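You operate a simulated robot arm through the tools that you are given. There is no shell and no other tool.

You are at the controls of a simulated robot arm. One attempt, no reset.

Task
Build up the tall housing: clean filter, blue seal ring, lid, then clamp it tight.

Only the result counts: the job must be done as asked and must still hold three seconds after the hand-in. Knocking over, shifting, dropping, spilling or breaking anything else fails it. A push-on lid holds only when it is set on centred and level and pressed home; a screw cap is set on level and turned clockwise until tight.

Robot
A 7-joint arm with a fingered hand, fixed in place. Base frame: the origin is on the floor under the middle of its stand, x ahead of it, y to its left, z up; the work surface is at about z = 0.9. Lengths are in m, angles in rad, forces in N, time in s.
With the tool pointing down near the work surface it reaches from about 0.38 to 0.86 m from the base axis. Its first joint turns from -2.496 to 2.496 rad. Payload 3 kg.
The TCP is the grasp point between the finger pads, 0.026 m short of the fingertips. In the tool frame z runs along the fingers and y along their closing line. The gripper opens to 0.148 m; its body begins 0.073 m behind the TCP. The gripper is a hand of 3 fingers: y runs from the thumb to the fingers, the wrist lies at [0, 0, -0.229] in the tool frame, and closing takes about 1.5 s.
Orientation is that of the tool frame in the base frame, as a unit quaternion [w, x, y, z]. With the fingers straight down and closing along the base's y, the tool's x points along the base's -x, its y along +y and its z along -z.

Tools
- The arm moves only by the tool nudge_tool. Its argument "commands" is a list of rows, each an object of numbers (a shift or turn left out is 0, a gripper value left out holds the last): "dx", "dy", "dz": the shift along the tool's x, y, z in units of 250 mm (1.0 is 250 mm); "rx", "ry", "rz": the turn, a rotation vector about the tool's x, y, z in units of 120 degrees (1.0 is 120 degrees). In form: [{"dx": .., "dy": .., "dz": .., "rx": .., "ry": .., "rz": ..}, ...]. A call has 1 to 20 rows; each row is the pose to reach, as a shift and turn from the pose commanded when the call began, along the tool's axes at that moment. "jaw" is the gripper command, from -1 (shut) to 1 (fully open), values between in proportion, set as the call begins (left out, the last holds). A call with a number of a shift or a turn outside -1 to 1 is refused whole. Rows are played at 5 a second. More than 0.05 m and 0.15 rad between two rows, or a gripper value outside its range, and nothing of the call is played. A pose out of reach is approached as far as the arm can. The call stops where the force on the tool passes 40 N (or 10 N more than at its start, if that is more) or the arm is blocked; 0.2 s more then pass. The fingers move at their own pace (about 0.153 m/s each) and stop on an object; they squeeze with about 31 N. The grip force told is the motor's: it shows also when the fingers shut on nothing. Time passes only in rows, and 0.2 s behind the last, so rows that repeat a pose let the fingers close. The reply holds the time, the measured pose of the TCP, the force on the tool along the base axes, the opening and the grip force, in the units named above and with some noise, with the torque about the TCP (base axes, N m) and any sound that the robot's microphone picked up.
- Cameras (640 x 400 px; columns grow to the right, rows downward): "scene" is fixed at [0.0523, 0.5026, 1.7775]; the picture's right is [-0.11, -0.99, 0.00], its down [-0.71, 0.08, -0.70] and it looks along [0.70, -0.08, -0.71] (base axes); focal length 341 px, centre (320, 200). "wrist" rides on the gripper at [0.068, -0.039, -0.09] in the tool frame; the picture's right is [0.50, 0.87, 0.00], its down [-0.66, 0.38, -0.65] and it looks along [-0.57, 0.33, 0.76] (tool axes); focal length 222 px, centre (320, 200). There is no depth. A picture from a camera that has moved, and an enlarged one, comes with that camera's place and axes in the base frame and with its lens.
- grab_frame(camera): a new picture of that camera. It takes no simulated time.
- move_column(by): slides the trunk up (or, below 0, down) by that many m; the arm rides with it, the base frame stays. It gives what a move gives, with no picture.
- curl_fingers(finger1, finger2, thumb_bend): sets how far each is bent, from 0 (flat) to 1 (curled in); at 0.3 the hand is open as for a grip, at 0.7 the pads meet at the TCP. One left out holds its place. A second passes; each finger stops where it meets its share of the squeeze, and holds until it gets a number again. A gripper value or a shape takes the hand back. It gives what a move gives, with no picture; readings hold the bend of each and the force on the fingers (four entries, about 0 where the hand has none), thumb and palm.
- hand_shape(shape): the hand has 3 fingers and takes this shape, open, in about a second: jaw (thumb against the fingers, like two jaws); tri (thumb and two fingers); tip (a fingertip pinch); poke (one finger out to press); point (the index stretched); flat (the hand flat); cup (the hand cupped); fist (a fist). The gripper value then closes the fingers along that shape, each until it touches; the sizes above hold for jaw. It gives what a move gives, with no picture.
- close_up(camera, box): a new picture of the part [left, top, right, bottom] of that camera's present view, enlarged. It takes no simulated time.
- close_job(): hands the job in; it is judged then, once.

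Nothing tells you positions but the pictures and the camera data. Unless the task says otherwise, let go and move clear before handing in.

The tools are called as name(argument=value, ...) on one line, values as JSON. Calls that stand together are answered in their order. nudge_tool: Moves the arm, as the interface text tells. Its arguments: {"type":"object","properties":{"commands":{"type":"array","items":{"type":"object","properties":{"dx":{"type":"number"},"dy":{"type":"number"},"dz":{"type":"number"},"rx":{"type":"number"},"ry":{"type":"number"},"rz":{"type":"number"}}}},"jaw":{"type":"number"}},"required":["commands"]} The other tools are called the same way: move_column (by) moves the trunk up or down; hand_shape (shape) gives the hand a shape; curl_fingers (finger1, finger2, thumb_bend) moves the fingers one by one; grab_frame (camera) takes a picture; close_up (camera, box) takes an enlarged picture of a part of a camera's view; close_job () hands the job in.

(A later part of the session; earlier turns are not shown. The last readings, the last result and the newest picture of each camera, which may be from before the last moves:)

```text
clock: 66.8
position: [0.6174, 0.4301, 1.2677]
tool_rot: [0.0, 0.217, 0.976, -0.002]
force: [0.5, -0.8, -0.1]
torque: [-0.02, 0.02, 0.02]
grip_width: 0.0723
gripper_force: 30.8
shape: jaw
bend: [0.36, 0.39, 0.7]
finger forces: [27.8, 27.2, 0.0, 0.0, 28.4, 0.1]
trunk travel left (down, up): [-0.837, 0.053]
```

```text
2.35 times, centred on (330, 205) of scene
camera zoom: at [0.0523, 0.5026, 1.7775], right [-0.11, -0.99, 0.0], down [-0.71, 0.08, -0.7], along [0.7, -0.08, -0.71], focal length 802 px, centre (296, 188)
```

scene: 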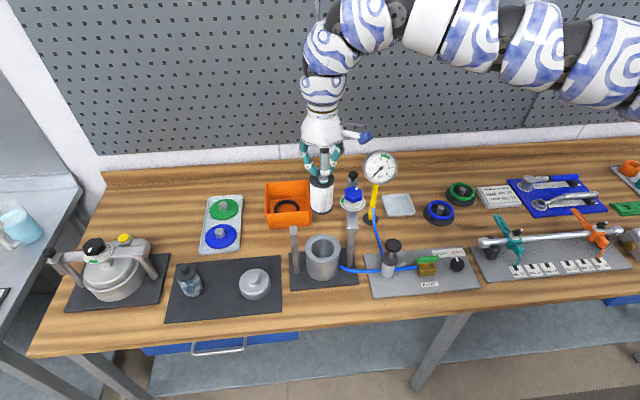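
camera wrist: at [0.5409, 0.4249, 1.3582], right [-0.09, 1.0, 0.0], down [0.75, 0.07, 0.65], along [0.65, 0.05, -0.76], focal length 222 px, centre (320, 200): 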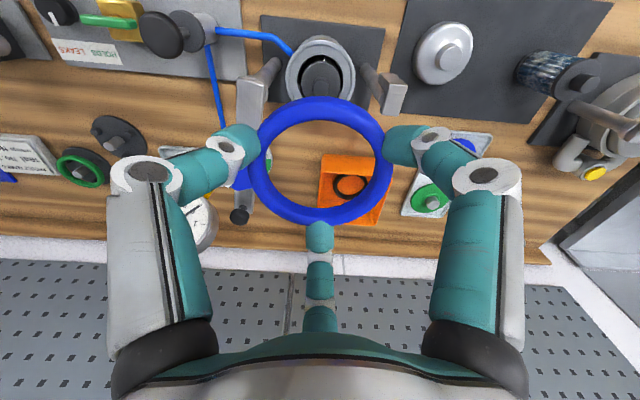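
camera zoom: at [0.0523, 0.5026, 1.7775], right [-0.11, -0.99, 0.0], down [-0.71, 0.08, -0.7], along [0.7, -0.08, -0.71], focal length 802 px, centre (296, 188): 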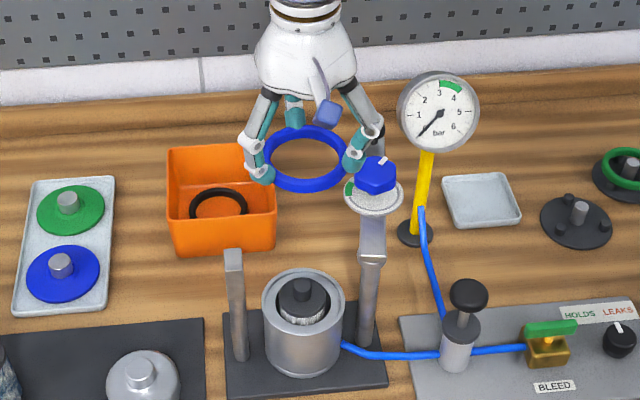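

Now above the housing with the ring level. I'll fine-adjust and descend to z≈1.12 for an alignment check against rim and posts.

nudge_tool(commands=[{"dx": -0.005, "dy": -0.003, "dz": 0.15, "rz": 0.025}, {"dx": -0.005, "dy": -0.003, "dz": 0.3, "rz": 0.025}, {"dx": -0.005, "dy": -0.003, "dz": 0.45, "rz": 0.025}, {"dx": -0.005, "dy": -0.003, "dz": 0.59, "rz": 0.025}])

grab_frame(camera="wrist")

close_up(camera="wrist", box=[200, 60, 440, 280])

close_up(camera="scene", box=[270, 180, 370, 290])

```text
clock: 67.8
position: [0.6205, 0.4284, 1.1205]
tool_rot: [-0.001, 0.242, 0.97, -0.002]
force: [-0.1, 0.6, -0.4]
torque: [0.0, 0.02, 0.03]
grip_width: 0.0726
gripper_force: 31.0
shape: jaw
bend: [0.36, 0.39, 0.7]
finger forces: [27.6, 27.1, 0.0, 0.0, 28.5, 0.0]
trunk travel left (down, up): [-0.837, 0.053]
```

```text
taken
camera wrist: at [0.5425, 0.4271, 1.2109], right [-0.03, 1.0, 0.0], down [0.76, 0.03, 0.65], along [0.65, 0.02, -0.76], focal length 222 px, centre (320, 200)
```

wrist: 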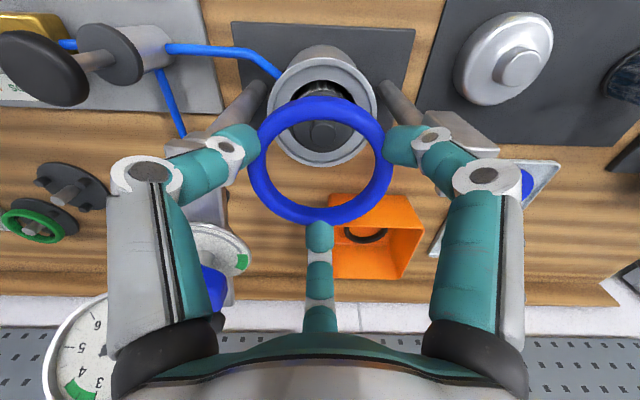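

```text
1.82 times, centred on (320, 170) of wrist
camera zoom: at [0.5425, 0.4271, 1.2109], right [-0.03, 1.0, 0.0], down [0.76, 0.03, 0.65], along [0.65, 0.02, -0.76], focal length 404 px, centre (320, 254)
```

zoom: 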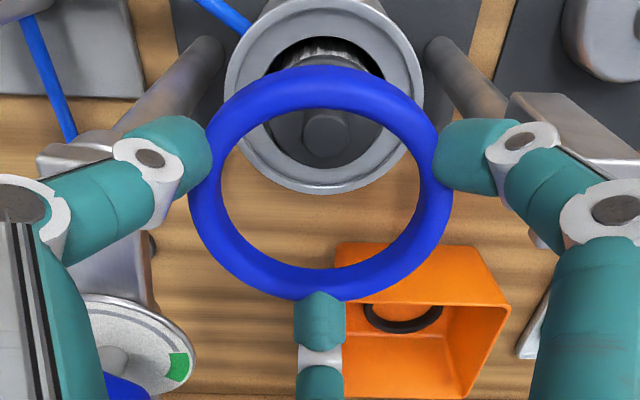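

```text
3.64 times, centred on (320, 235) of scene
camera zoom: at [0.0523, 0.5026, 1.7775], right [-0.11, -0.99, 0.0], down [-0.71, 0.08, -0.7], along [0.7, -0.08, -0.71], focal length 1239 px, centre (320, 73)
```

zoom: 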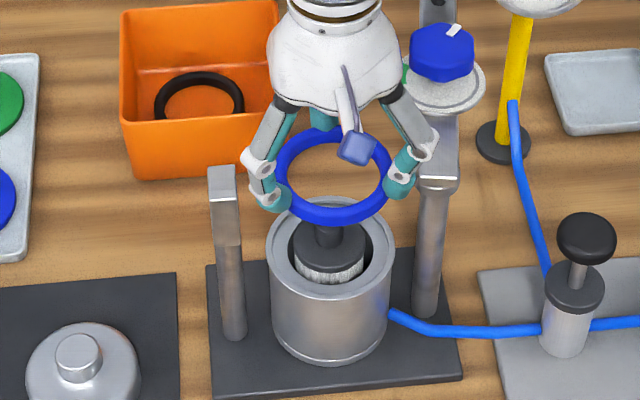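

close_up(camera="wrist", box=[250, 40, 390, 180])

close_up(camera="scene", box=[290, 205, 350, 265])

```text
2.86 times, centred on (320, 110) of wrist
camera zoom: at [0.5425, 0.4271, 1.2109], right [-0.03, 1.0, 0.0], down [0.76, 0.03, 0.65], along [0.65, 0.02, -0.76], focal length 635 px, centre (320, 457)
```

zoom: 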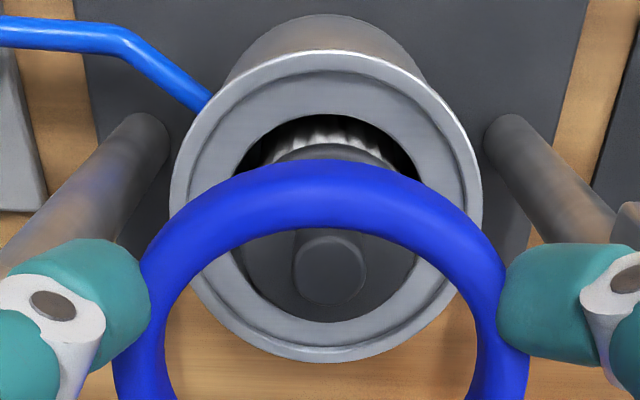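

```text
6.67 times, centred on (320, 235) of scene
camera zoom: at [0.0523, 0.5026, 1.7775], right [-0.11, -0.99, 0.0], down [-0.71, 0.08, -0.7], along [0.7, -0.08, -0.71], focal length 2272 px, centre (320, -33)
```

zoom: 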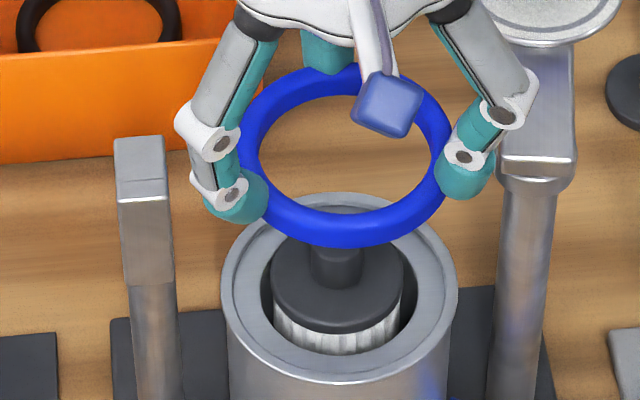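

Ring and rim differ by about 1.5 mm in y; thumb has roughly 1 cm clearance to the pivot post. I'll correct and lower to just above the rim.

nudge_tool(commands=[{"dx": 0.0028, "dy": 0.0053, "dz": 0.08}, {"dx": 0.0028, "dy": 0.0053, "dz": 0.16}, {"dx": 0.0028, "dy": 0.0053, "dz": 0.24}, {"dx": 0.0028, "dy": 0.0053, "dz": 0.28}])

close_up(camera="wrist", box=[200, 60, 440, 280])

close_up(camera="scene", box=[280, 195, 360, 275])

```text
clock: 68.8
position: [0.6196, 0.4294, 1.0499]
tool_rot: [0.0, 0.242, 0.97, -0.002]
force: [0.5, 0.1, -1.2]
torque: [-0.01, 0.02, -0.02]
grip_width: 0.0721
gripper_force: 31.2
shape: jaw
bend: [0.36, 0.39, 0.7]
finger forces: [27.8, 27.0, 0.0, 0.1, 28.5, 0.0]
trunk travel left (down, up): [-0.837, 0.053]
```

```text
1.82 times, centred on (320, 170) of wrist
camera zoom: at [0.5421, 0.4282, 1.1409], right [-0.03, 1.0, 0.0], down [0.76, 0.03, 0.65], along [0.65, 0.02, -0.76], focal length 404 px, centre (320, 254)
```

zoom: 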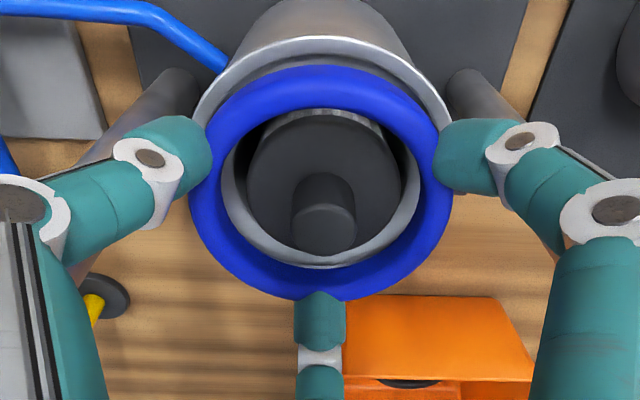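

```text
5.00 times, centred on (320, 235) of scene
camera zoom: at [0.0523, 0.5026, 1.7775], right [-0.11, -0.99, 0.0], down [-0.71, 0.08, -0.7], along [0.7, -0.08, -0.71], focal length 1704 px, centre (320, 25)
```

zoom: 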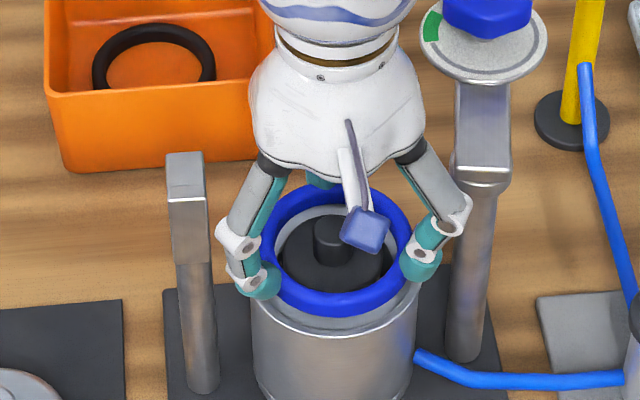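

Ring and rim are concentric within about 1 mm. I'll lower the rest of the way in small steps until contact.

nudge_tool(commands=[{"dx": -0.003, "dy": 0.002, "dz": 0.016}, {"dx": -0.003, "dy": 0.002, "dz": 0.032}, {"dx": -0.003, "dy": 0.002, "dz": 0.044}, {"dx": -0.003, "dy": 0.002, "dz": 0.054}])

close_up(camera="wrist", box=[200, 60, 440, 280])

close_up(camera="scene", box=[280, 195, 360, 275])

```text
clock: 69.8
position: [0.6197, 0.4286, 1.0368]
tool_rot: [0.001, 0.242, 0.97, -0.001]
force: [0.8, -0.2, -0.7]
torque: [-0.01, -0.02, -0.01]
grip_width: 0.0722
gripper_force: 30.9
shape: jaw
bend: [0.36, 0.39, 0.7]
finger forces: [27.8, 27.0, 0.0, 0.1, 28.4, 0.0]
trunk travel left (down, up): [-0.837, 0.053]
```

```text
1.82 times, centred on (320, 170) of wrist
camera zoom: at [0.5427, 0.4285, 1.1274], right [-0.03, 1.0, 0.0], down [0.76, 0.03, 0.65], along [0.65, 0.02, -0.76], focal length 404 px, centre (320, 254)
```

zoom: 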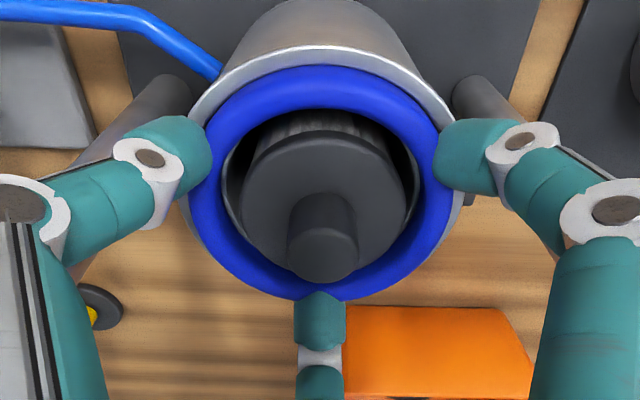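

```text
5.00 times, centred on (320, 235) of scene
camera zoom: at [0.0523, 0.5026, 1.7775], right [-0.11, -0.99, 0.0], down [-0.71, 0.08, -0.7], along [0.7, -0.08, -0.71], focal length 1704 px, centre (320, 25)
```

zoom: 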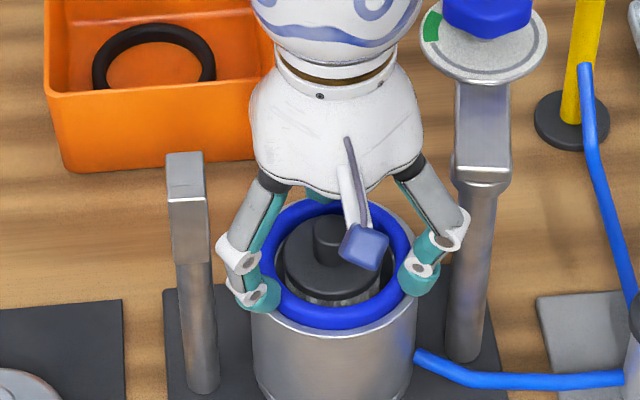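

nudge_tool(commands=[{"dz": 0.008}, {"dz": 0.016}, {"dz": 0.024}, {"dz": 0.032}])

close_up(camera="wrist", box=[200, 60, 440, 280])

close_up(camera="scene", box=[280, 195, 360, 275])

```text
clock: 71.0
position: [0.6211, 0.4314, 1.0345]
tool_rot: [0.002, 0.242, 0.97, 0.004]
force: [-4.9, -5.0, 19.2]
torque: [-0.12, 0.52, -0.08]
grip_width: 0.0736
gripper_force: 30.7
shape: jaw
bend: [0.35, 0.78, 0.7]
finger forces: [37.2, 27.4, 0.0, 0.0, 33.8, 0.0]
trunk travel left (down, up): [-0.837, 0.053]
stopped in row 4: the force on the tool passed its limit at 42 N (the readings are from after the stop); the commanded pose is now the measured one
```

```text
1.82 times, centred on (320, 170) of wrist
camera zoom: at [0.5436, 0.4293, 1.1247], right [-0.03, 1.0, 0.01], down [0.75, 0.02, 0.66], along [0.66, 0.03, -0.75], focal length 404 px, centre (320, 254)
```

zoom: 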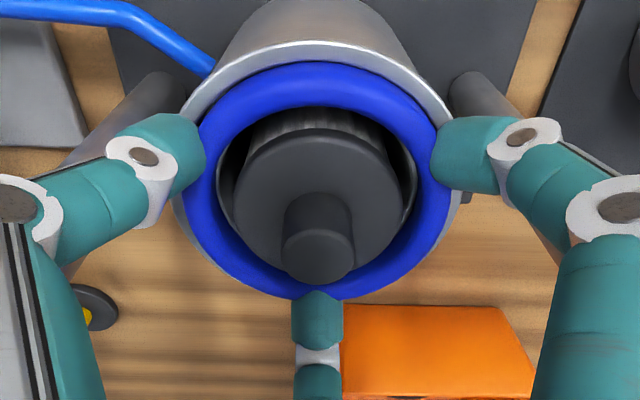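

```text
5.00 times, centred on (320, 235) of scene
camera zoom: at [0.0523, 0.5026, 1.7775], right [-0.11, -0.99, 0.0], down [-0.71, 0.08, -0.7], along [0.7, -0.08, -0.71], focal length 1704 px, centre (320, 25)
```

zoom: 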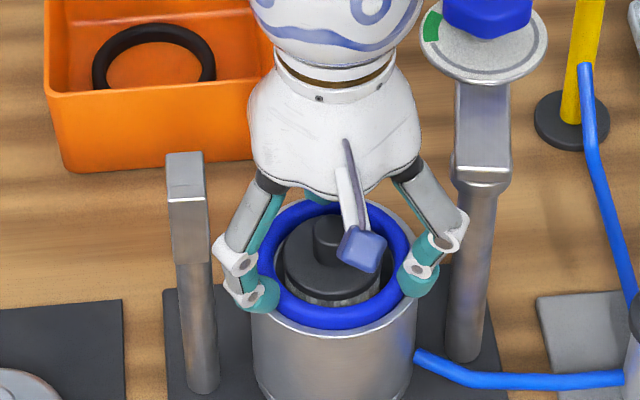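

The ring has reached the rim and sits inside the lip, concentric. I'll ease off slightly and open the fingers a little to release it.

nudge_tool(commands=[{"dz": -0.006, "rx": 0.004, "ry": 0.001}, {"dz": -0.006, "rx": 0.004, "ry": 0.001}])

nudge_tool(commands=[{"dz": 0}, {"dz": 0}, {"dz": 0}], jaw=0.25)

close_up(camera="wrist", box=[200, 60, 440, 280])

close_up(camera="scene", box=[280, 195, 360, 275])

```text
clock: 71.6
position: [0.6202, 0.431, 1.0351]
tool_rot: [0.0, 0.244, 0.97, -0.001]
force: [1.2, 3.0, 13.4]
torque: [0.35, 0.18, 0.03]
grip_width: 0.0727
gripper_force: 31.1
shape: jaw
bend: [0.34, 0.39, 0.7]
finger forces: [39.9, 31.8, 0.0, 0.1, 29.0, 0.0]
trunk travel left (down, up): [-0.837, 0.053]
```

```text
clock: 72.4
position: [0.62, 0.4279, 1.0341]
tool_rot: [0.001, 0.243, 0.97, -0.002]
force: [-0.8, -2.9, 16.6]
torque: [0.44, 0.21, -0.1]
grip_width: 0.0837
gripper_force: 0.0
shape: jaw
bend: [0.33, 0.36, 0.7]
finger forces: [12.9, 6.6, 0.0, 0.0, 0.1, 0.0]
trunk travel left (down, up): [-0.837, 0.053]
```

```text
1.82 times, centred on (320, 170) of wrist
camera zoom: at [0.542, 0.4278, 1.1256], right [-0.03, 1.0, 0.0], down [0.76, 0.03, 0.65], along [0.65, 0.02, -0.76], focal length 404 px, centre (320, 254)
```

zoom: 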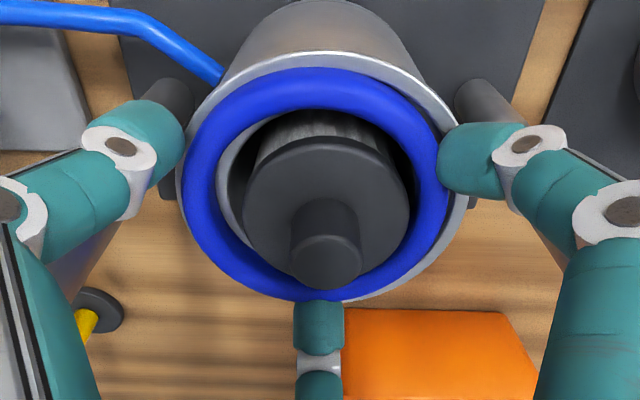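

```text
5.00 times, centred on (320, 235) of scene
camera zoom: at [0.0523, 0.5026, 1.7775], right [-0.11, -0.99, 0.0], down [-0.71, 0.08, -0.7], along [0.7, -0.08, -0.71], focal length 1704 px, centre (320, 25)
```

zoom: 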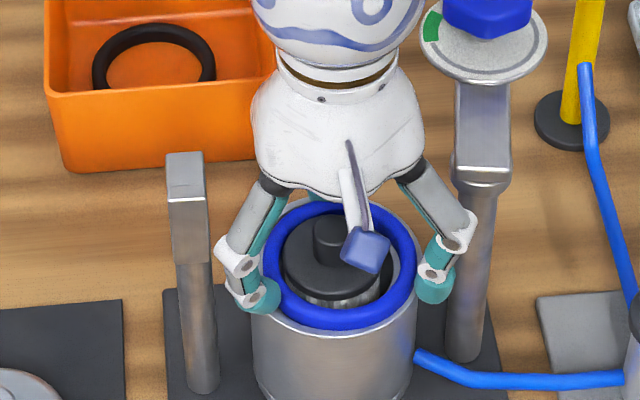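

The tips are resting on the lip with some load, and the ring slid a couple of mm toward the thumb. I'll rise 4 mm to relieve and open further.

nudge_tool(commands=[{"dz": -0.008}, {"dz": -0.016}, {"dz": -0.016}], jaw=0.3)

close_up(camera="wrist", box=[200, 60, 440, 280])

close_up(camera="scene", box=[280, 195, 360, 275])

```text
clock: 73.2
position: [0.6216, 0.4308, 1.0374]
tool_rot: [-0.001, 0.242, 0.97, -0.003]
force: [0.1, 0.2, -0.1]
torque: [-0.01, 0.01, 0.02]
grip_width: 0.0956
gripper_force: 0.0
shape: jaw
bend: [0.3, 0.3, 0.7]
finger forces: [0.0, 0.0, 0.0, 0.0, 0.0, 0.0]
trunk travel left (down, up): [-0.837, 0.053]
```

```text
1.82 times, centred on (320, 170) of wrist
camera zoom: at [0.5436, 0.4295, 1.1281], right [-0.03, 1.0, 0.0], down [0.76, 0.03, 0.65], along [0.65, 0.02, -0.76], focal length 404 px, centre (320, 254)
```

zoom: 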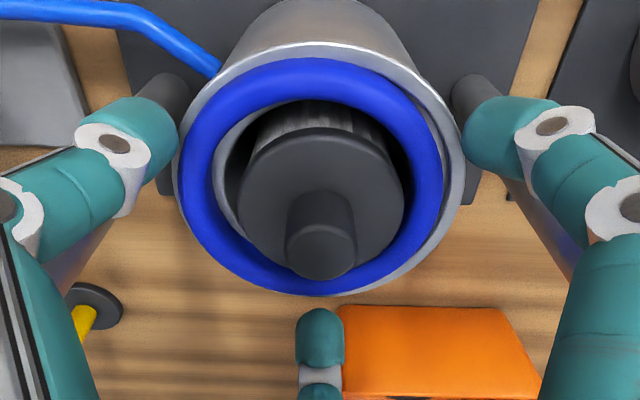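

```text
5.00 times, centred on (320, 235) of scene
camera zoom: at [0.0523, 0.5026, 1.7775], right [-0.11, -0.99, 0.0], down [-0.71, 0.08, -0.7], along [0.7, -0.08, -0.71], focal length 1704 px, centre (320, 25)
```

zoom: 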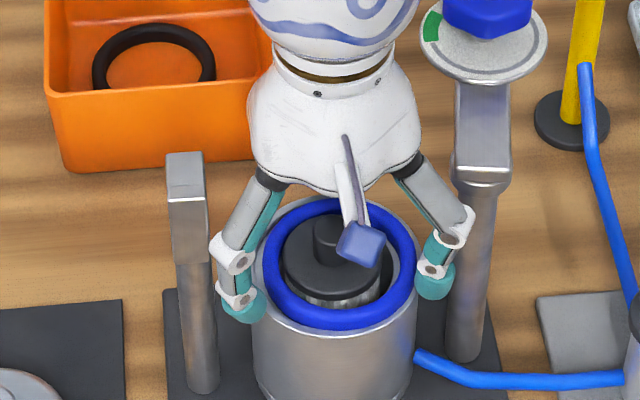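

The ring sits about 3 mm off toward −y. I'll use the three tips, which are centred on the housing, to nudge it back by closing gently to just about the ring's diameter.

nudge_tool(commands=[{"dx": 0.001, "dy": -0.002}, {"dx": 0.001, "dy": -0.002}, {"dx": 0.001, "dy": -0.002}], jaw=0.1)

nudge_tool(commands=[{"dx": 0}, {"dx": 0}, {"dx": 0}], jaw=0.02)

close_up(camera="wrist", box=[200, 60, 440, 280])

close_up(camera="scene", box=[280, 195, 360, 275])

```text
clock: 74.0
position: [0.6203, 0.43, 1.0377]
tool_rot: [-0.001, 0.241, 0.97, -0.002]
force: [0.0, 0.2, -1.1]
torque: [0.0, -0.02, 0.0]
grip_width: 0.0825
gripper_force: 0.0
shape: jaw
bend: [0.34, 0.34, 0.7]
finger forces: [0.1, 0.0, 0.1, 0.0, 0.1, 0.0]
trunk travel left (down, up): [-0.837, 0.053]
```

```text
clock: 74.8
position: [0.6213, 0.4306, 1.0382]
tool_rot: [0.0, 0.243, 0.97, -0.002]
force: [0.9, -1.0, 0.6]
torque: [-0.07, 0.01, 0.01]
grip_width: 0.0725
gripper_force: 31.0
shape: jaw
bend: [0.36, 0.77, 0.7]
finger forces: [26.8, 27.9, 0.0, 0.0, 27.5, 0.0]
trunk travel left (down, up): [-0.837, 0.053]
```

```text
1.82 times, centred on (320, 170) of wrist
camera zoom: at [0.544, 0.4293, 1.1283], right [-0.03, 1.0, 0.0], down [0.76, 0.03, 0.65], along [0.65, 0.02, -0.76], focal length 404 px, centre (320, 254)
```

zoom: 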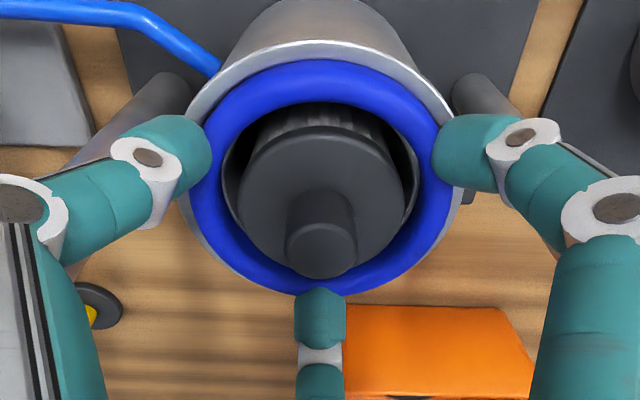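

```text
5.00 times, centred on (320, 235) of scene
camera zoom: at [0.0523, 0.5026, 1.7775], right [-0.11, -0.99, 0.0], down [-0.71, 0.08, -0.7], along [0.7, -0.08, -0.71], focal length 1704 px, centre (320, 25)
```

zoom: 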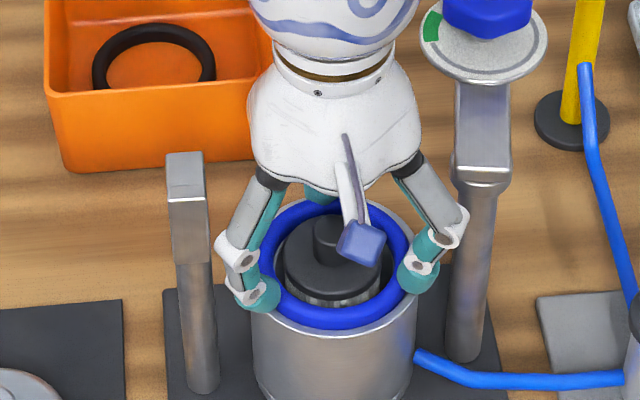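

The ring is centred again and the hand carries no vertical load now. I'll release in small steps.

nudge_tool(commands=[{"dx": 0}, {"dx": 0}], jaw=0.06)

close_up(camera="wrist", box=[200, 60, 440, 280])

nudge_tool(commands=[{"dx": 0}, {"dx": 0}], jaw=0.15)

close_up(camera="wrist", box=[200, 60, 440, 280])

close_up(camera="scene", box=[280, 195, 360, 275])

```text
clock: 75.4
position: [0.6214, 0.4313, 1.0362]
tool_rot: [-0.001, 0.243, 0.97, -0.003]
force: [0.4, -0.1, 0.6]
torque: [0.0, -0.04, 0.03]
grip_width: 0.0796
gripper_force: 0.1
shape: jaw
bend: [0.34, 0.35, 0.7]
finger forces: [1.0, 0.0, 0.0, 0.1, 1.1, 0.0]
trunk travel left (down, up): [-0.837, 0.053]
```

```text
1.82 times, centred on (320, 170) of wrist
camera zoom: at [0.5438, 0.4295, 1.1281], right [-0.03, 1.0, 0.0], down [0.76, 0.03, 0.65], along [0.65, 0.02, -0.76], focal length 404 px, centre (320, 254)
```

zoom: 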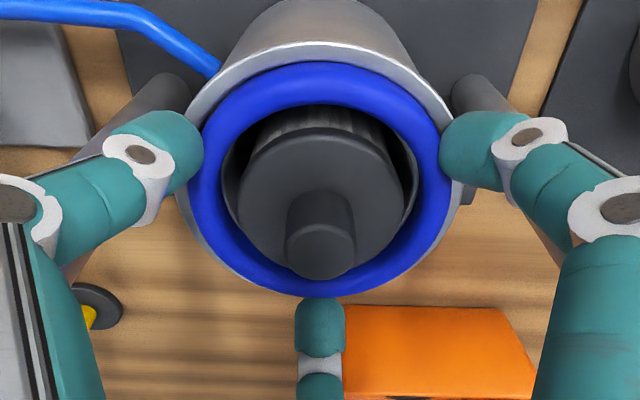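

```text
clock: 76.0
position: [0.6197, 0.4312, 1.037]
tool_rot: [-0.001, 0.242, 0.97, -0.003]
force: [-0.9, 0.2, -0.6]
torque: [0.0, -0.01, 0.0]
grip_width: 0.0847
gripper_force: 0.0
shape: jaw
bend: [0.33, 0.33, 0.7]
finger forces: [0.0, 0.0, 0.0, 0.1, 0.0, 0.0]
trunk travel left (down, up): [-0.837, 0.053]
```

```text
1.82 times, centred on (320, 170) of wrist
camera zoom: at [0.5438, 0.4295, 1.1282], right [-0.03, 1.0, 0.0], down [0.76, 0.03, 0.65], along [0.65, 0.02, -0.76], focal length 404 px, centre (320, 254)
```

zoom: 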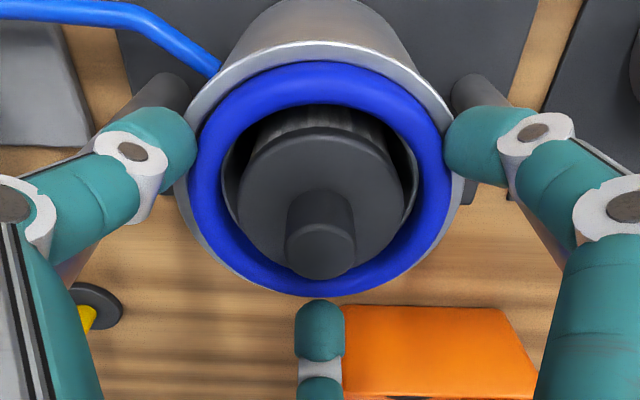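

```text
5.00 times, centred on (320, 235) of scene
camera zoom: at [0.0523, 0.5026, 1.7775], right [-0.11, -0.99, 0.0], down [-0.71, 0.08, -0.7], along [0.7, -0.08, -0.71], focal length 1704 px, centre (320, 25)
```

zoom: 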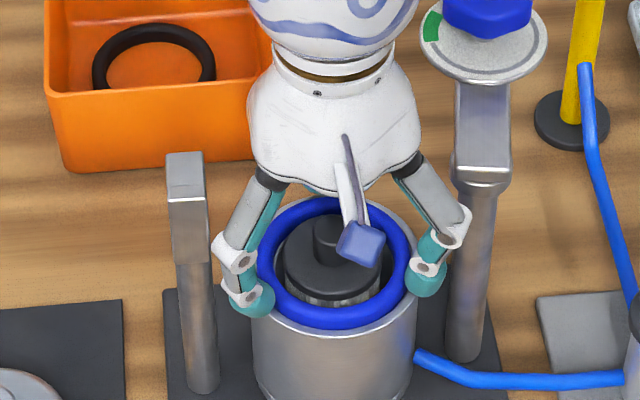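

The ring stayed centred as the tips let go. I'll open a bit more, rise straight up and inspect.

nudge_tool(commands=[{"dx": 0}, {"dx": 0}, {"dz": -0.04}, {"dz": -0.12}, {"dz": -0.28}, {"dz": -0.44}, {"dz": -0.6}], jaw=0.28)

close_up(camera="wrist", box=[240, 20, 400, 160])

close_up(camera="scene", box=[290, 225, 350, 275])

```text
clock: 77.6
position: [0.6201, 0.4299, 1.1887]
tool_rot: [-0.002, 0.242, 0.97, -0.002]
force: [-0.7, 0.1, -0.1]
torque: [-0.02, 0.04, 0.02]
grip_width: 0.0945
gripper_force: 0.1
shape: jaw
bend: [0.31, 0.31, 0.7]
finger forces: [0.0, 0.0, 0.0, 0.0, 0.0, 0.0]
trunk travel left (down, up): [-0.837, 0.053]
```

```text
2.86 times, centred on (320, 90) of wrist
camera zoom: at [0.5434, 0.4297, 1.2787], right [-0.03, 1.0, 0.0], down [0.76, 0.03, 0.65], along [0.65, 0.02, -0.76], focal length 635 px, centre (320, 514)
```

zoom: 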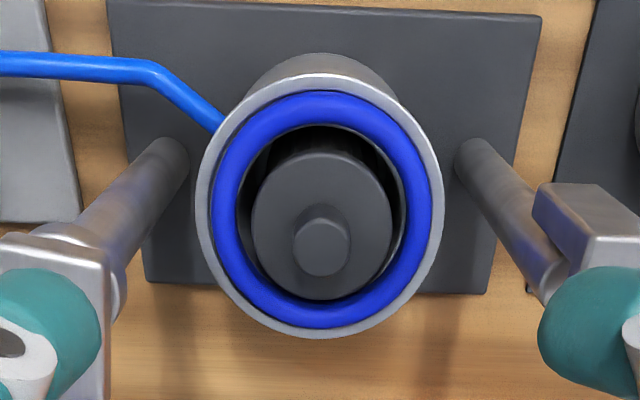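

```text
8.00 times, centred on (320, 250) of scene
camera zoom: at [0.0523, 0.5026, 1.7775], right [-0.11, -0.99, 0.0], down [-0.71, 0.08, -0.7], along [0.7, -0.08, -0.71], focal length 2727 px, centre (320, -200)
```

zoom: 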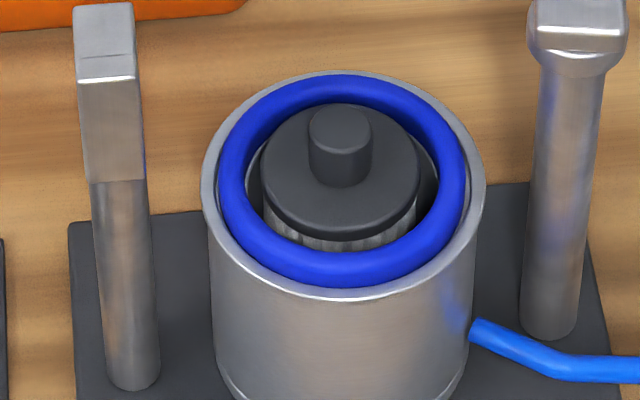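

The ring sits evenly within the lip, concentric with the rim. Next is the lid, whose knob is near (0.583, 0.629); I'll move over there, keeping above the catch post.

nudge_tool(commands=[{"dx": 0.103, "dy": 0.117, "dz": -0.04}, {"dx": 0.206, "dy": 0.234, "dz": -0.06}, {"dx": 0.31, "dy": 0.352, "dz": -0.06}, {"dx": 0.413, "dy": 0.469, "dz": 0.0}, {"dx": 0.516, "dy": 0.586, "dz": 0.1}], jaw=-0.1)

grab_frame(camera="wrist")

close_up(camera="scene", box=[200, 140, 360, 300])

```text
clock: 78.8
position: [0.558, 0.5196, 1.1986]
tool_rot: [0.0, 0.242, 0.97, -0.002]
force: [0.0, 0.4, -0.4]
torque: [-0.01, -0.04, 0.01]
grip_width: 0.0668
gripper_force: 0.1
shape: jaw
bend: [0.39, 0.39, 0.7]
finger forces: [0.0, 0.1, 0.0, 0.0, 0.0, 0.1]
out of reach, approached as far as the arm can: row 2, 3, 4, 5
trunk travel left (down, up): [-0.837, 0.053]
```

```text
taken
camera wrist: at [0.4807, 0.5197, 1.2888], right [-0.04, 1.0, 0.0], down [0.76, 0.03, 0.65], along [0.65, 0.02, -0.76], focal length 222 px, centre (320, 200)
```

wrist: 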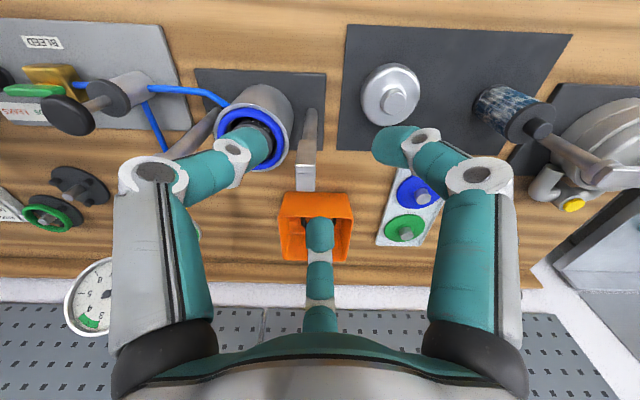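

```text
2.50 times, centred on (280, 220) of scene
camera zoom: at [0.0523, 0.5026, 1.7775], right [-0.11, -0.99, 0.0], down [-0.71, 0.08, -0.7], along [0.7, -0.08, -0.71], focal length 852 px, centre (420, 150)
```

zoom: 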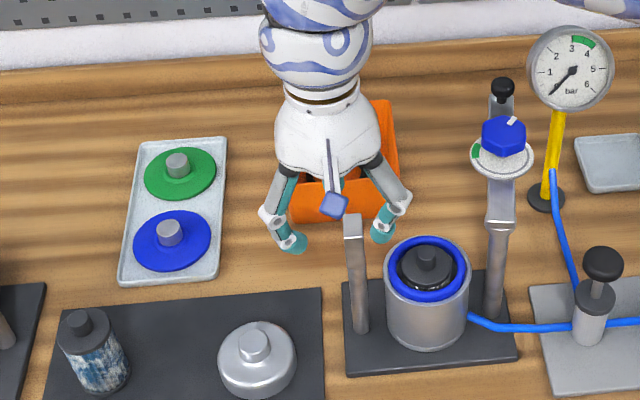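

The reach stop here is most likely the wrist roll limit at this yaw, so I'll turn the hand back by about 58° and then move over the lid.

nudge_tool(commands=[{"rz": -0.06}, {"rz": -0.12}, {"rz": -0.18}, {"rz": -0.24}, {"dx": 0.024, "dy": 0.074, "rz": -0.3}, {"dx": 0.048, "dy": 0.148, "rz": -0.36}, {"dx": 0.071, "dy": 0.221, "dz": 0.06, "rz": -0.42}, {"dx": 0.095, "dy": 0.295, "dz": 0.16, "rz": -0.483}, {"dx": 0.119, "dy": 0.369, "dz": 0.24, "rz": -0.483}, {"dx": 0.119, "dy": 0.369, "dz": 0.314, "rz": -0.483}], jaw=-0.2)

grab_frame(camera="wrist")

close_up(camera="scene", box=[200, 140, 360, 300])

```text
clock: 81.0
position: [0.5073, 0.5382, 1.1509]
tool_rot: [-0.002, -0.258, 0.966, -0.002]
force: [0.2, 0.3, -0.8]
torque: [0.0, 0.03, 0.01]
grip_width: 0.0593
gripper_force: 0.0
shape: jaw
bend: [0.77, 0.77, 0.7]
finger forces: [0.1, 0.0, 0.0, 0.1, 0.0, 0.1]
out of reach, approached as far as the arm can: row 5, 6, 7, 8, 9, 10
trunk travel left (down, up): [-0.837, 0.053]
```

```text
taken
camera wrist: at [0.4694, 0.4731, 1.2409], right [-0.87, 0.5, 0.0], down [0.38, 0.66, 0.65], along [0.32, 0.56, -0.76], focal length 222 px, centre (320, 200)
```

wrist: 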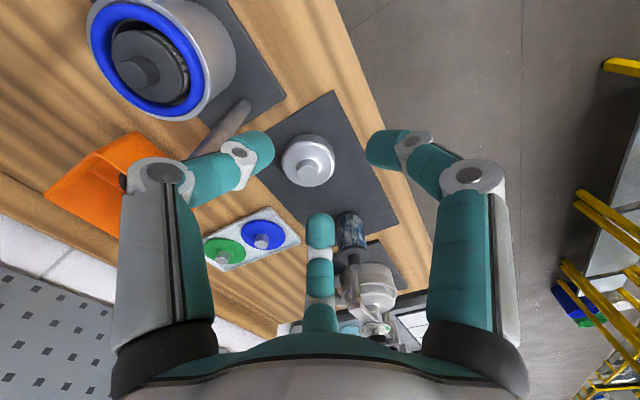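

```text
2.50 times, centred on (280, 220) of scene
camera zoom: at [0.0523, 0.5026, 1.7775], right [-0.11, -0.99, 0.0], down [-0.71, 0.08, -0.7], along [0.7, -0.08, -0.71], focal length 852 px, centre (420, 150)
```

zoom: 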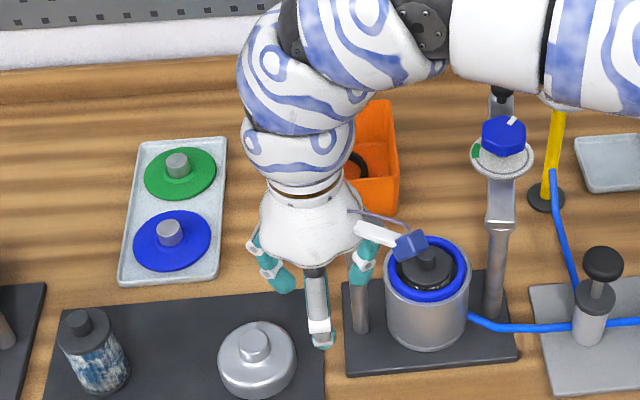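

The arm again stopped short. I'll probe outward radially in a small step from here to see what limits it.

nudge_tool(commands=[{"dx": -0.08, "dy": 0.024}, {"dx": -0.16, "dy": 0.048}, {"dx": -0.2286, "dy": 0.0687}])

grab_frame(camera="scene")

```text
clock: 81.8
position: [0.511, 0.5393, 1.1519]
tool_rot: [-0.003, -0.258, 0.966, -0.001]
force: [0.2, -0.8, -0.1]
torque: [0.05, 0.04, -0.02]
grip_width: 0.059
gripper_force: 0.1
shape: jaw
bend: [0.77, 0.77, 0.7]
finger forces: [0.0, 0.0, 0.1, 0.0, 0.1, 0.0]
out of reach, approached as far as the arm can: row 1, 2, 3
trunk travel left (down, up): [-0.837, 0.053]
```

```text
taken
```

scene: 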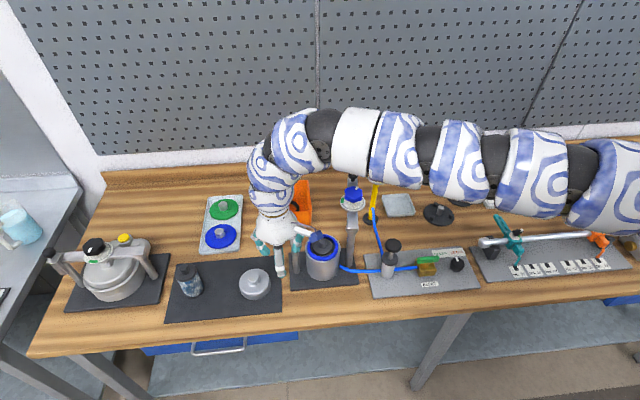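

The arm's posture looks folded awkwardly after that failed move. I'll raise and go back toward the housing at height to let the arm recover, then approach the lid with the new hand yaw.

nudge_tool(commands=[{"dx": -0.03, "dy": -0.06, "dz": -0.1}, {"dx": -0.06, "dy": -0.12, "dz": -0.22}, {"dx": -0.09, "dy": -0.2, "dz": -0.36}, {"dx": -0.12, "dy": -0.3, "dz": -0.5}, {"dx": -0.14, "dy": -0.42, "dz": -0.6}, {"dx": -0.15, "dy": -0.52, "dz": -0.7}])

grab_frame(camera="scene")

```text
clock: 83.2
position: [0.6076, 0.4462, 1.3272]
tool_rot: [-0.002, -0.258, 0.966, -0.003]
force: [0.0, -0.6, 0.1]
torque: [-0.02, -0.03, -0.02]
grip_width: 0.0592
gripper_force: 0.1
shape: jaw
bend: [0.77, 0.77, 0.7]
finger forces: [0.1, 0.0, 0.1, 0.1, 0.1, 0.0]
trunk travel left (down, up): [-0.837, 0.053]
```

```text
taken
```

scene: 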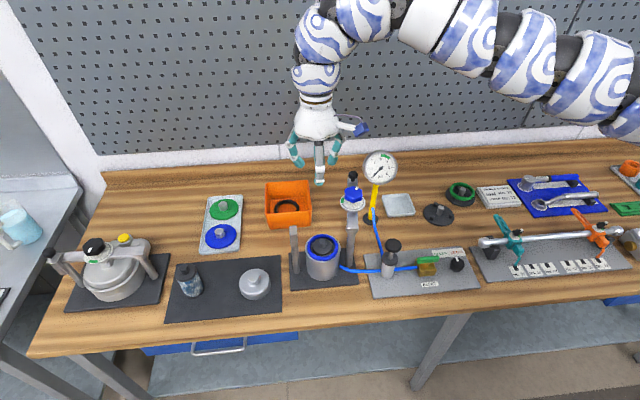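

nudge_tool(commands=[{"dx": -0.0957, "dy": 0.147, "dz": 0.028}, {"dx": -0.158, "dy": 0.296, "dz": 0.108}, {"dx": -0.2204, "dy": 0.444, "dz": 0.228}, {"dx": -0.2456, "dy": 0.568, "dz": 0.348}, {"dx": -0.271, "dy": 0.669, "dz": 0.508}])

grab_frame(camera="scene")

grab_frame(camera="wrist")

```text
refused: row 3 steps farther than a row can; nothing moved
```

```text
taken
```

scene: 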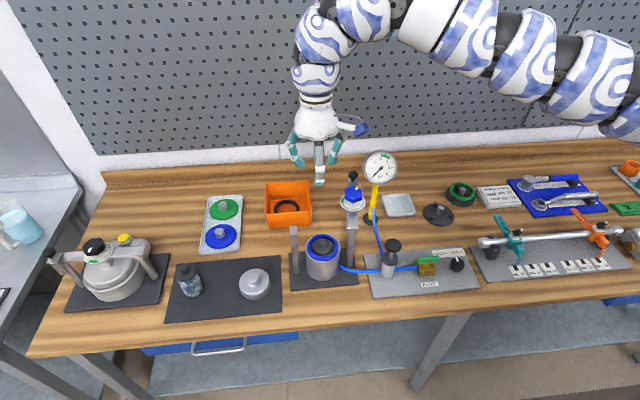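

```text
taken
camera wrist: at [0.5694, 0.3797, 1.4171], right [-0.87, 0.5, 0.0], down [0.38, 0.66, 0.65], along [0.32, 0.56, -0.76], focal length 222 px, centre (320, 200)
```

wrist: 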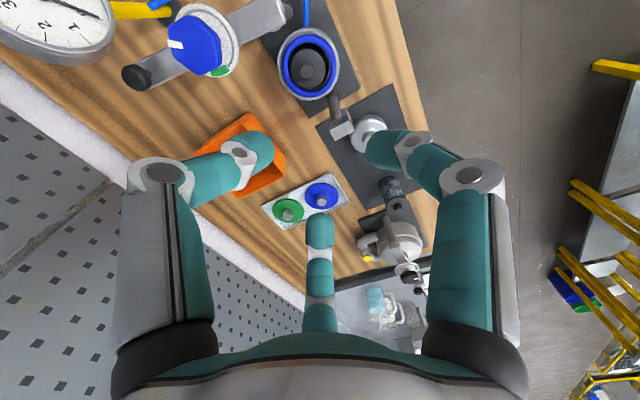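

Refused for step size; same path in finer steps.

nudge_tool(commands=[{"dx": -0.048, "dy": 0.074, "dz": 0.014}, {"dx": -0.0957, "dy": 0.147, "dz": 0.028}, {"dx": -0.127, "dy": 0.222, "dz": 0.068}, {"dx": -0.158, "dy": 0.296, "dz": 0.108}, {"dx": -0.189, "dy": 0.37, "dz": 0.168}, {"dx": -0.2204, "dy": 0.444, "dz": 0.228}, {"dx": -0.233, "dy": 0.506, "dz": 0.288}, {"dx": -0.2456, "dy": 0.568, "dz": 0.348}, {"dx": -0.258, "dy": 0.62, "dz": 0.428}, {"dx": -0.271, "dy": 0.669, "dz": 0.508}])

grab_frame(camera="scene")

grab_frame(camera="wrist")

```text
clock: 85.4
position: [0.5583, 0.5231, 1.2366]
tool_rot: [-0.002, -0.259, 0.966, -0.002]
force: [0.9, 0.4, 0.5]
torque: [-0.03, -0.01, 0.03]
grip_width: 0.0592
gripper_force: 0.1
shape: jaw
bend: [0.77, 0.77, 0.7]
finger forces: [0.0, 0.1, 0.0, 0.1, 0.0, 0.1]
out of reach, approached as far as the arm can: row 3, 4, 5, 6, 7, 8, 9, 10
trunk travel left (down, up): [-0.837, 0.053]
```

```text
taken
```

scene: 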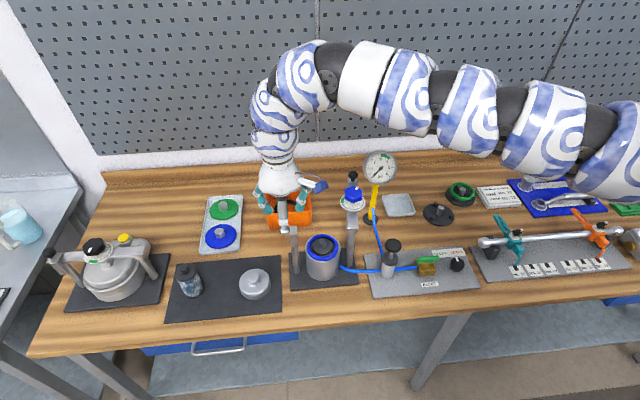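

```text
taken
camera wrist: at [0.5215, 0.4575, 1.3281], right [-0.86, 0.5, 0.0], down [0.38, 0.66, 0.65], along [0.33, 0.56, -0.76], focal length 222 px, centre (320, 200)
```

wrist: 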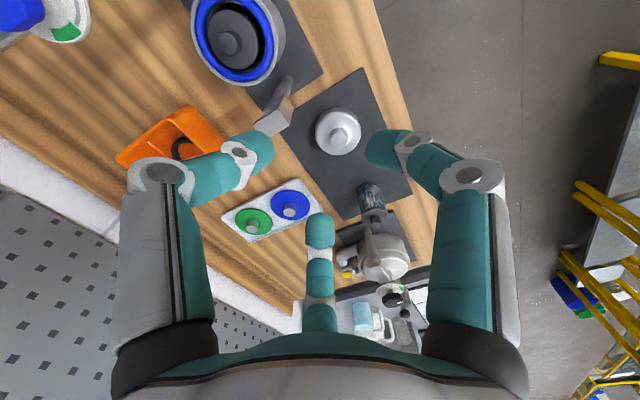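

The arm seems to run out around y≈0.53 at this trunk height. I'll lower the trunk and test whether that extends the reach toward the lid.

move_column(by=-0.1)

nudge_tool(commands=[{"dx": -0.06, "dy": 0.1, "dz": -0.1}, {"dx": -0.12, "dy": 0.2, "dz": -0.2}, {"dx": -0.16, "dy": 0.3, "dz": -0.2}])

grab_frame(camera="scene")

```text
clock: 86.7
position: [0.5589, 0.5242, 1.1369]
tool_rot: [-0.003, -0.258, 0.966, -0.001]
force: [-0.2, 1.1, 1.2]
torque: [-0.01, -0.05, 0.0]
grip_width: 0.0591
gripper_force: 0.0
shape: jaw
bend: [0.77, 0.77, 0.7]
finger forces: [0.1, 0.0, 0.0, 0.1, 0.0, 0.0]
trunk travel left (down, up): [-0.737, 0.153]
```

```text
clock: 87.5
position: [0.5316, 0.5397, 1.1883]
tool_rot: [-0.002, -0.258, 0.966, -0.002]
force: [0.0, -0.3, 0.2]
torque: [0.02, 0.02, -0.03]
grip_width: 0.0591
gripper_force: 0.1
shape: jaw
bend: [0.77, 0.77, 0.7]
finger forces: [0.0, 0.1, 0.0, 0.1, 0.0, 0.0]
out of reach, approached as far as the arm can: row 1, 2, 3
trunk travel left (down, up): [-0.737, 0.153]
```

```text
taken
```

scene: 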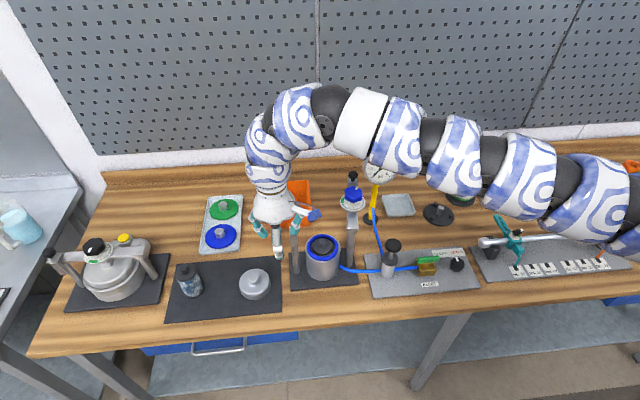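

The picture shows joint 1 has not swung round; the arm is bent sideways instead. I'll raise the trunk, go back to the front, then sweep around at near-full radius so the base joint has to turn with it.

move_column(by=0.085)

nudge_tool(commands=[{"dx": -0.018, "dy": -0.125, "dz": -0.03}, {"dx": -0.037, "dy": -0.25, "dz": -0.05}, {"dx": -0.055, "dy": -0.376, "dz": -0.068}, {"dx": -0.073, "dy": -0.502, "dz": -0.068}, {"dx": -0.089, "dy": -0.615, "dz": -0.068}, {"dx": -0.105, "dy": -0.728, "dz": -0.068}, {"dx": -0.12, "dy": -0.841, "dz": -0.068}, {"dx": -0.136, "dy": -0.954, "dz": -0.068}])

grab_frame(camera="scene")

```text
clock: 88.7
position: [0.5309, 0.54, 1.2758]
tool_rot: [-0.003, -0.258, 0.966, -0.002]
force: [0.9, -0.7, -0.4]
torque: [-0.05, -0.01, -0.01]
grip_width: 0.0594
gripper_force: 0.1
shape: jaw
bend: [0.77, 0.77, 0.7]
finger forces: [0.0, 0.0, 0.0, 0.0, 0.1, 0.1]
trunk travel left (down, up): [-0.822, 0.068]
```

```text
clock: 90.5
position: [0.6791, 0.3498, 1.2936]
tool_rot: [-0.002, -0.258, 0.966, -0.001]
force: [-0.4, -1.4, -0.3]
torque: [0.01, 0.0, -0.04]
grip_width: 0.0594
gripper_force: 0.1
shape: jaw
bend: [0.77, 0.77, 0.7]
finger forces: [0.0, 0.0, 0.1, 0.0, 0.0, 0.0]
trunk travel left (down, up): [-0.822, 0.068]
```

```text
taken
```

scene: 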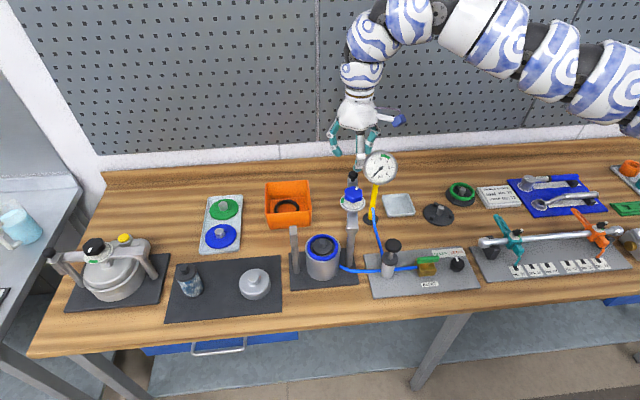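

nudge_tool(commands=[{"dx": -0.116, "dy": -0.007}, {"dx": -0.232, "dy": -0.014}, {"dx": -0.348, "dy": -0.02}])

grab_frame(camera="scene")

```text
clock: 91.3
position: [0.7347, 0.3794, 1.2914]
tool_rot: [-0.001, -0.258, 0.966, -0.003]
force: [-0.5, -0.6, 0.3]
torque: [0.0, 0.03, -0.02]
grip_width: 0.0591
gripper_force: 0.1
shape: jaw
bend: [0.77, 0.77, 0.7]
finger forces: [0.0, 0.0, 0.0, 0.1, 0.1, 0.0]
out of reach, approached as far as the arm can: row 3
trunk travel left (down, up): [-0.822, 0.068]
```

```text
taken
```

scene: 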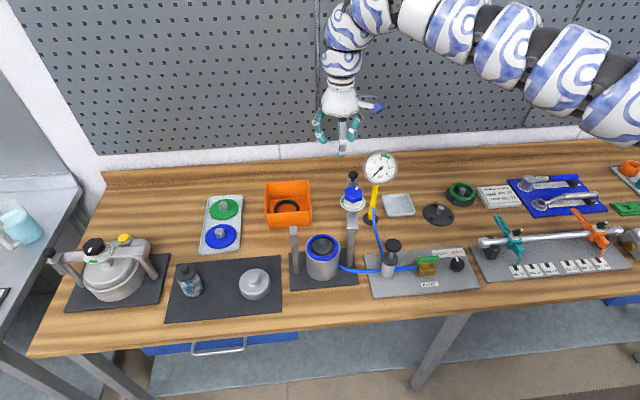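

Fitting all the stop points shows the arm's shoulder sits at about (0.135, −0.17) with 0.815 m to the wrist, so the lid is just out of reach for a vertical hand. My plan: tilt the hand outward about 40°, hook the lid's knob with closed fingers and draw the lid closer on the bench, then grip it vertically. First I move to free space in front of the bench and lower the trunk.

nudge_tool(commands=[{"dx": 0.082, "dy": 0.127}, {"dx": 0.164, "dy": 0.253}, {"dx": 0.246, "dy": 0.38}, {"dx": 0.328, "dy": 0.506}, {"dx": 0.41, "dy": 0.633}, {"dx": 0.492, "dy": 0.76}, {"dx": 0.5735, "dy": 0.886}], jaw=-1)

grab_frame(camera="scene")

```text
clock: 92.9
position: [0.5023, 0.5002, 1.2935]
tool_rot: [-0.002, -0.257, 0.966, -0.003]
force: [-0.1, 0.7, -1.2]
torque: [-0.02, -0.03, 0.01]
grip_width: 0.0001
gripper_force: 31.0
shape: jaw
bend: [0.7, 0.7, 0.7]
finger forces: [0.0, 0.0, 0.1, 0.1, 0.0, 0.1]
trunk travel left (down, up): [-0.822, 0.068]
```

```text
taken
```

scene: 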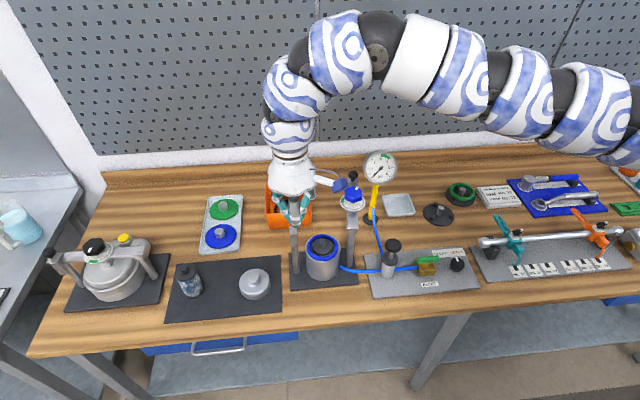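

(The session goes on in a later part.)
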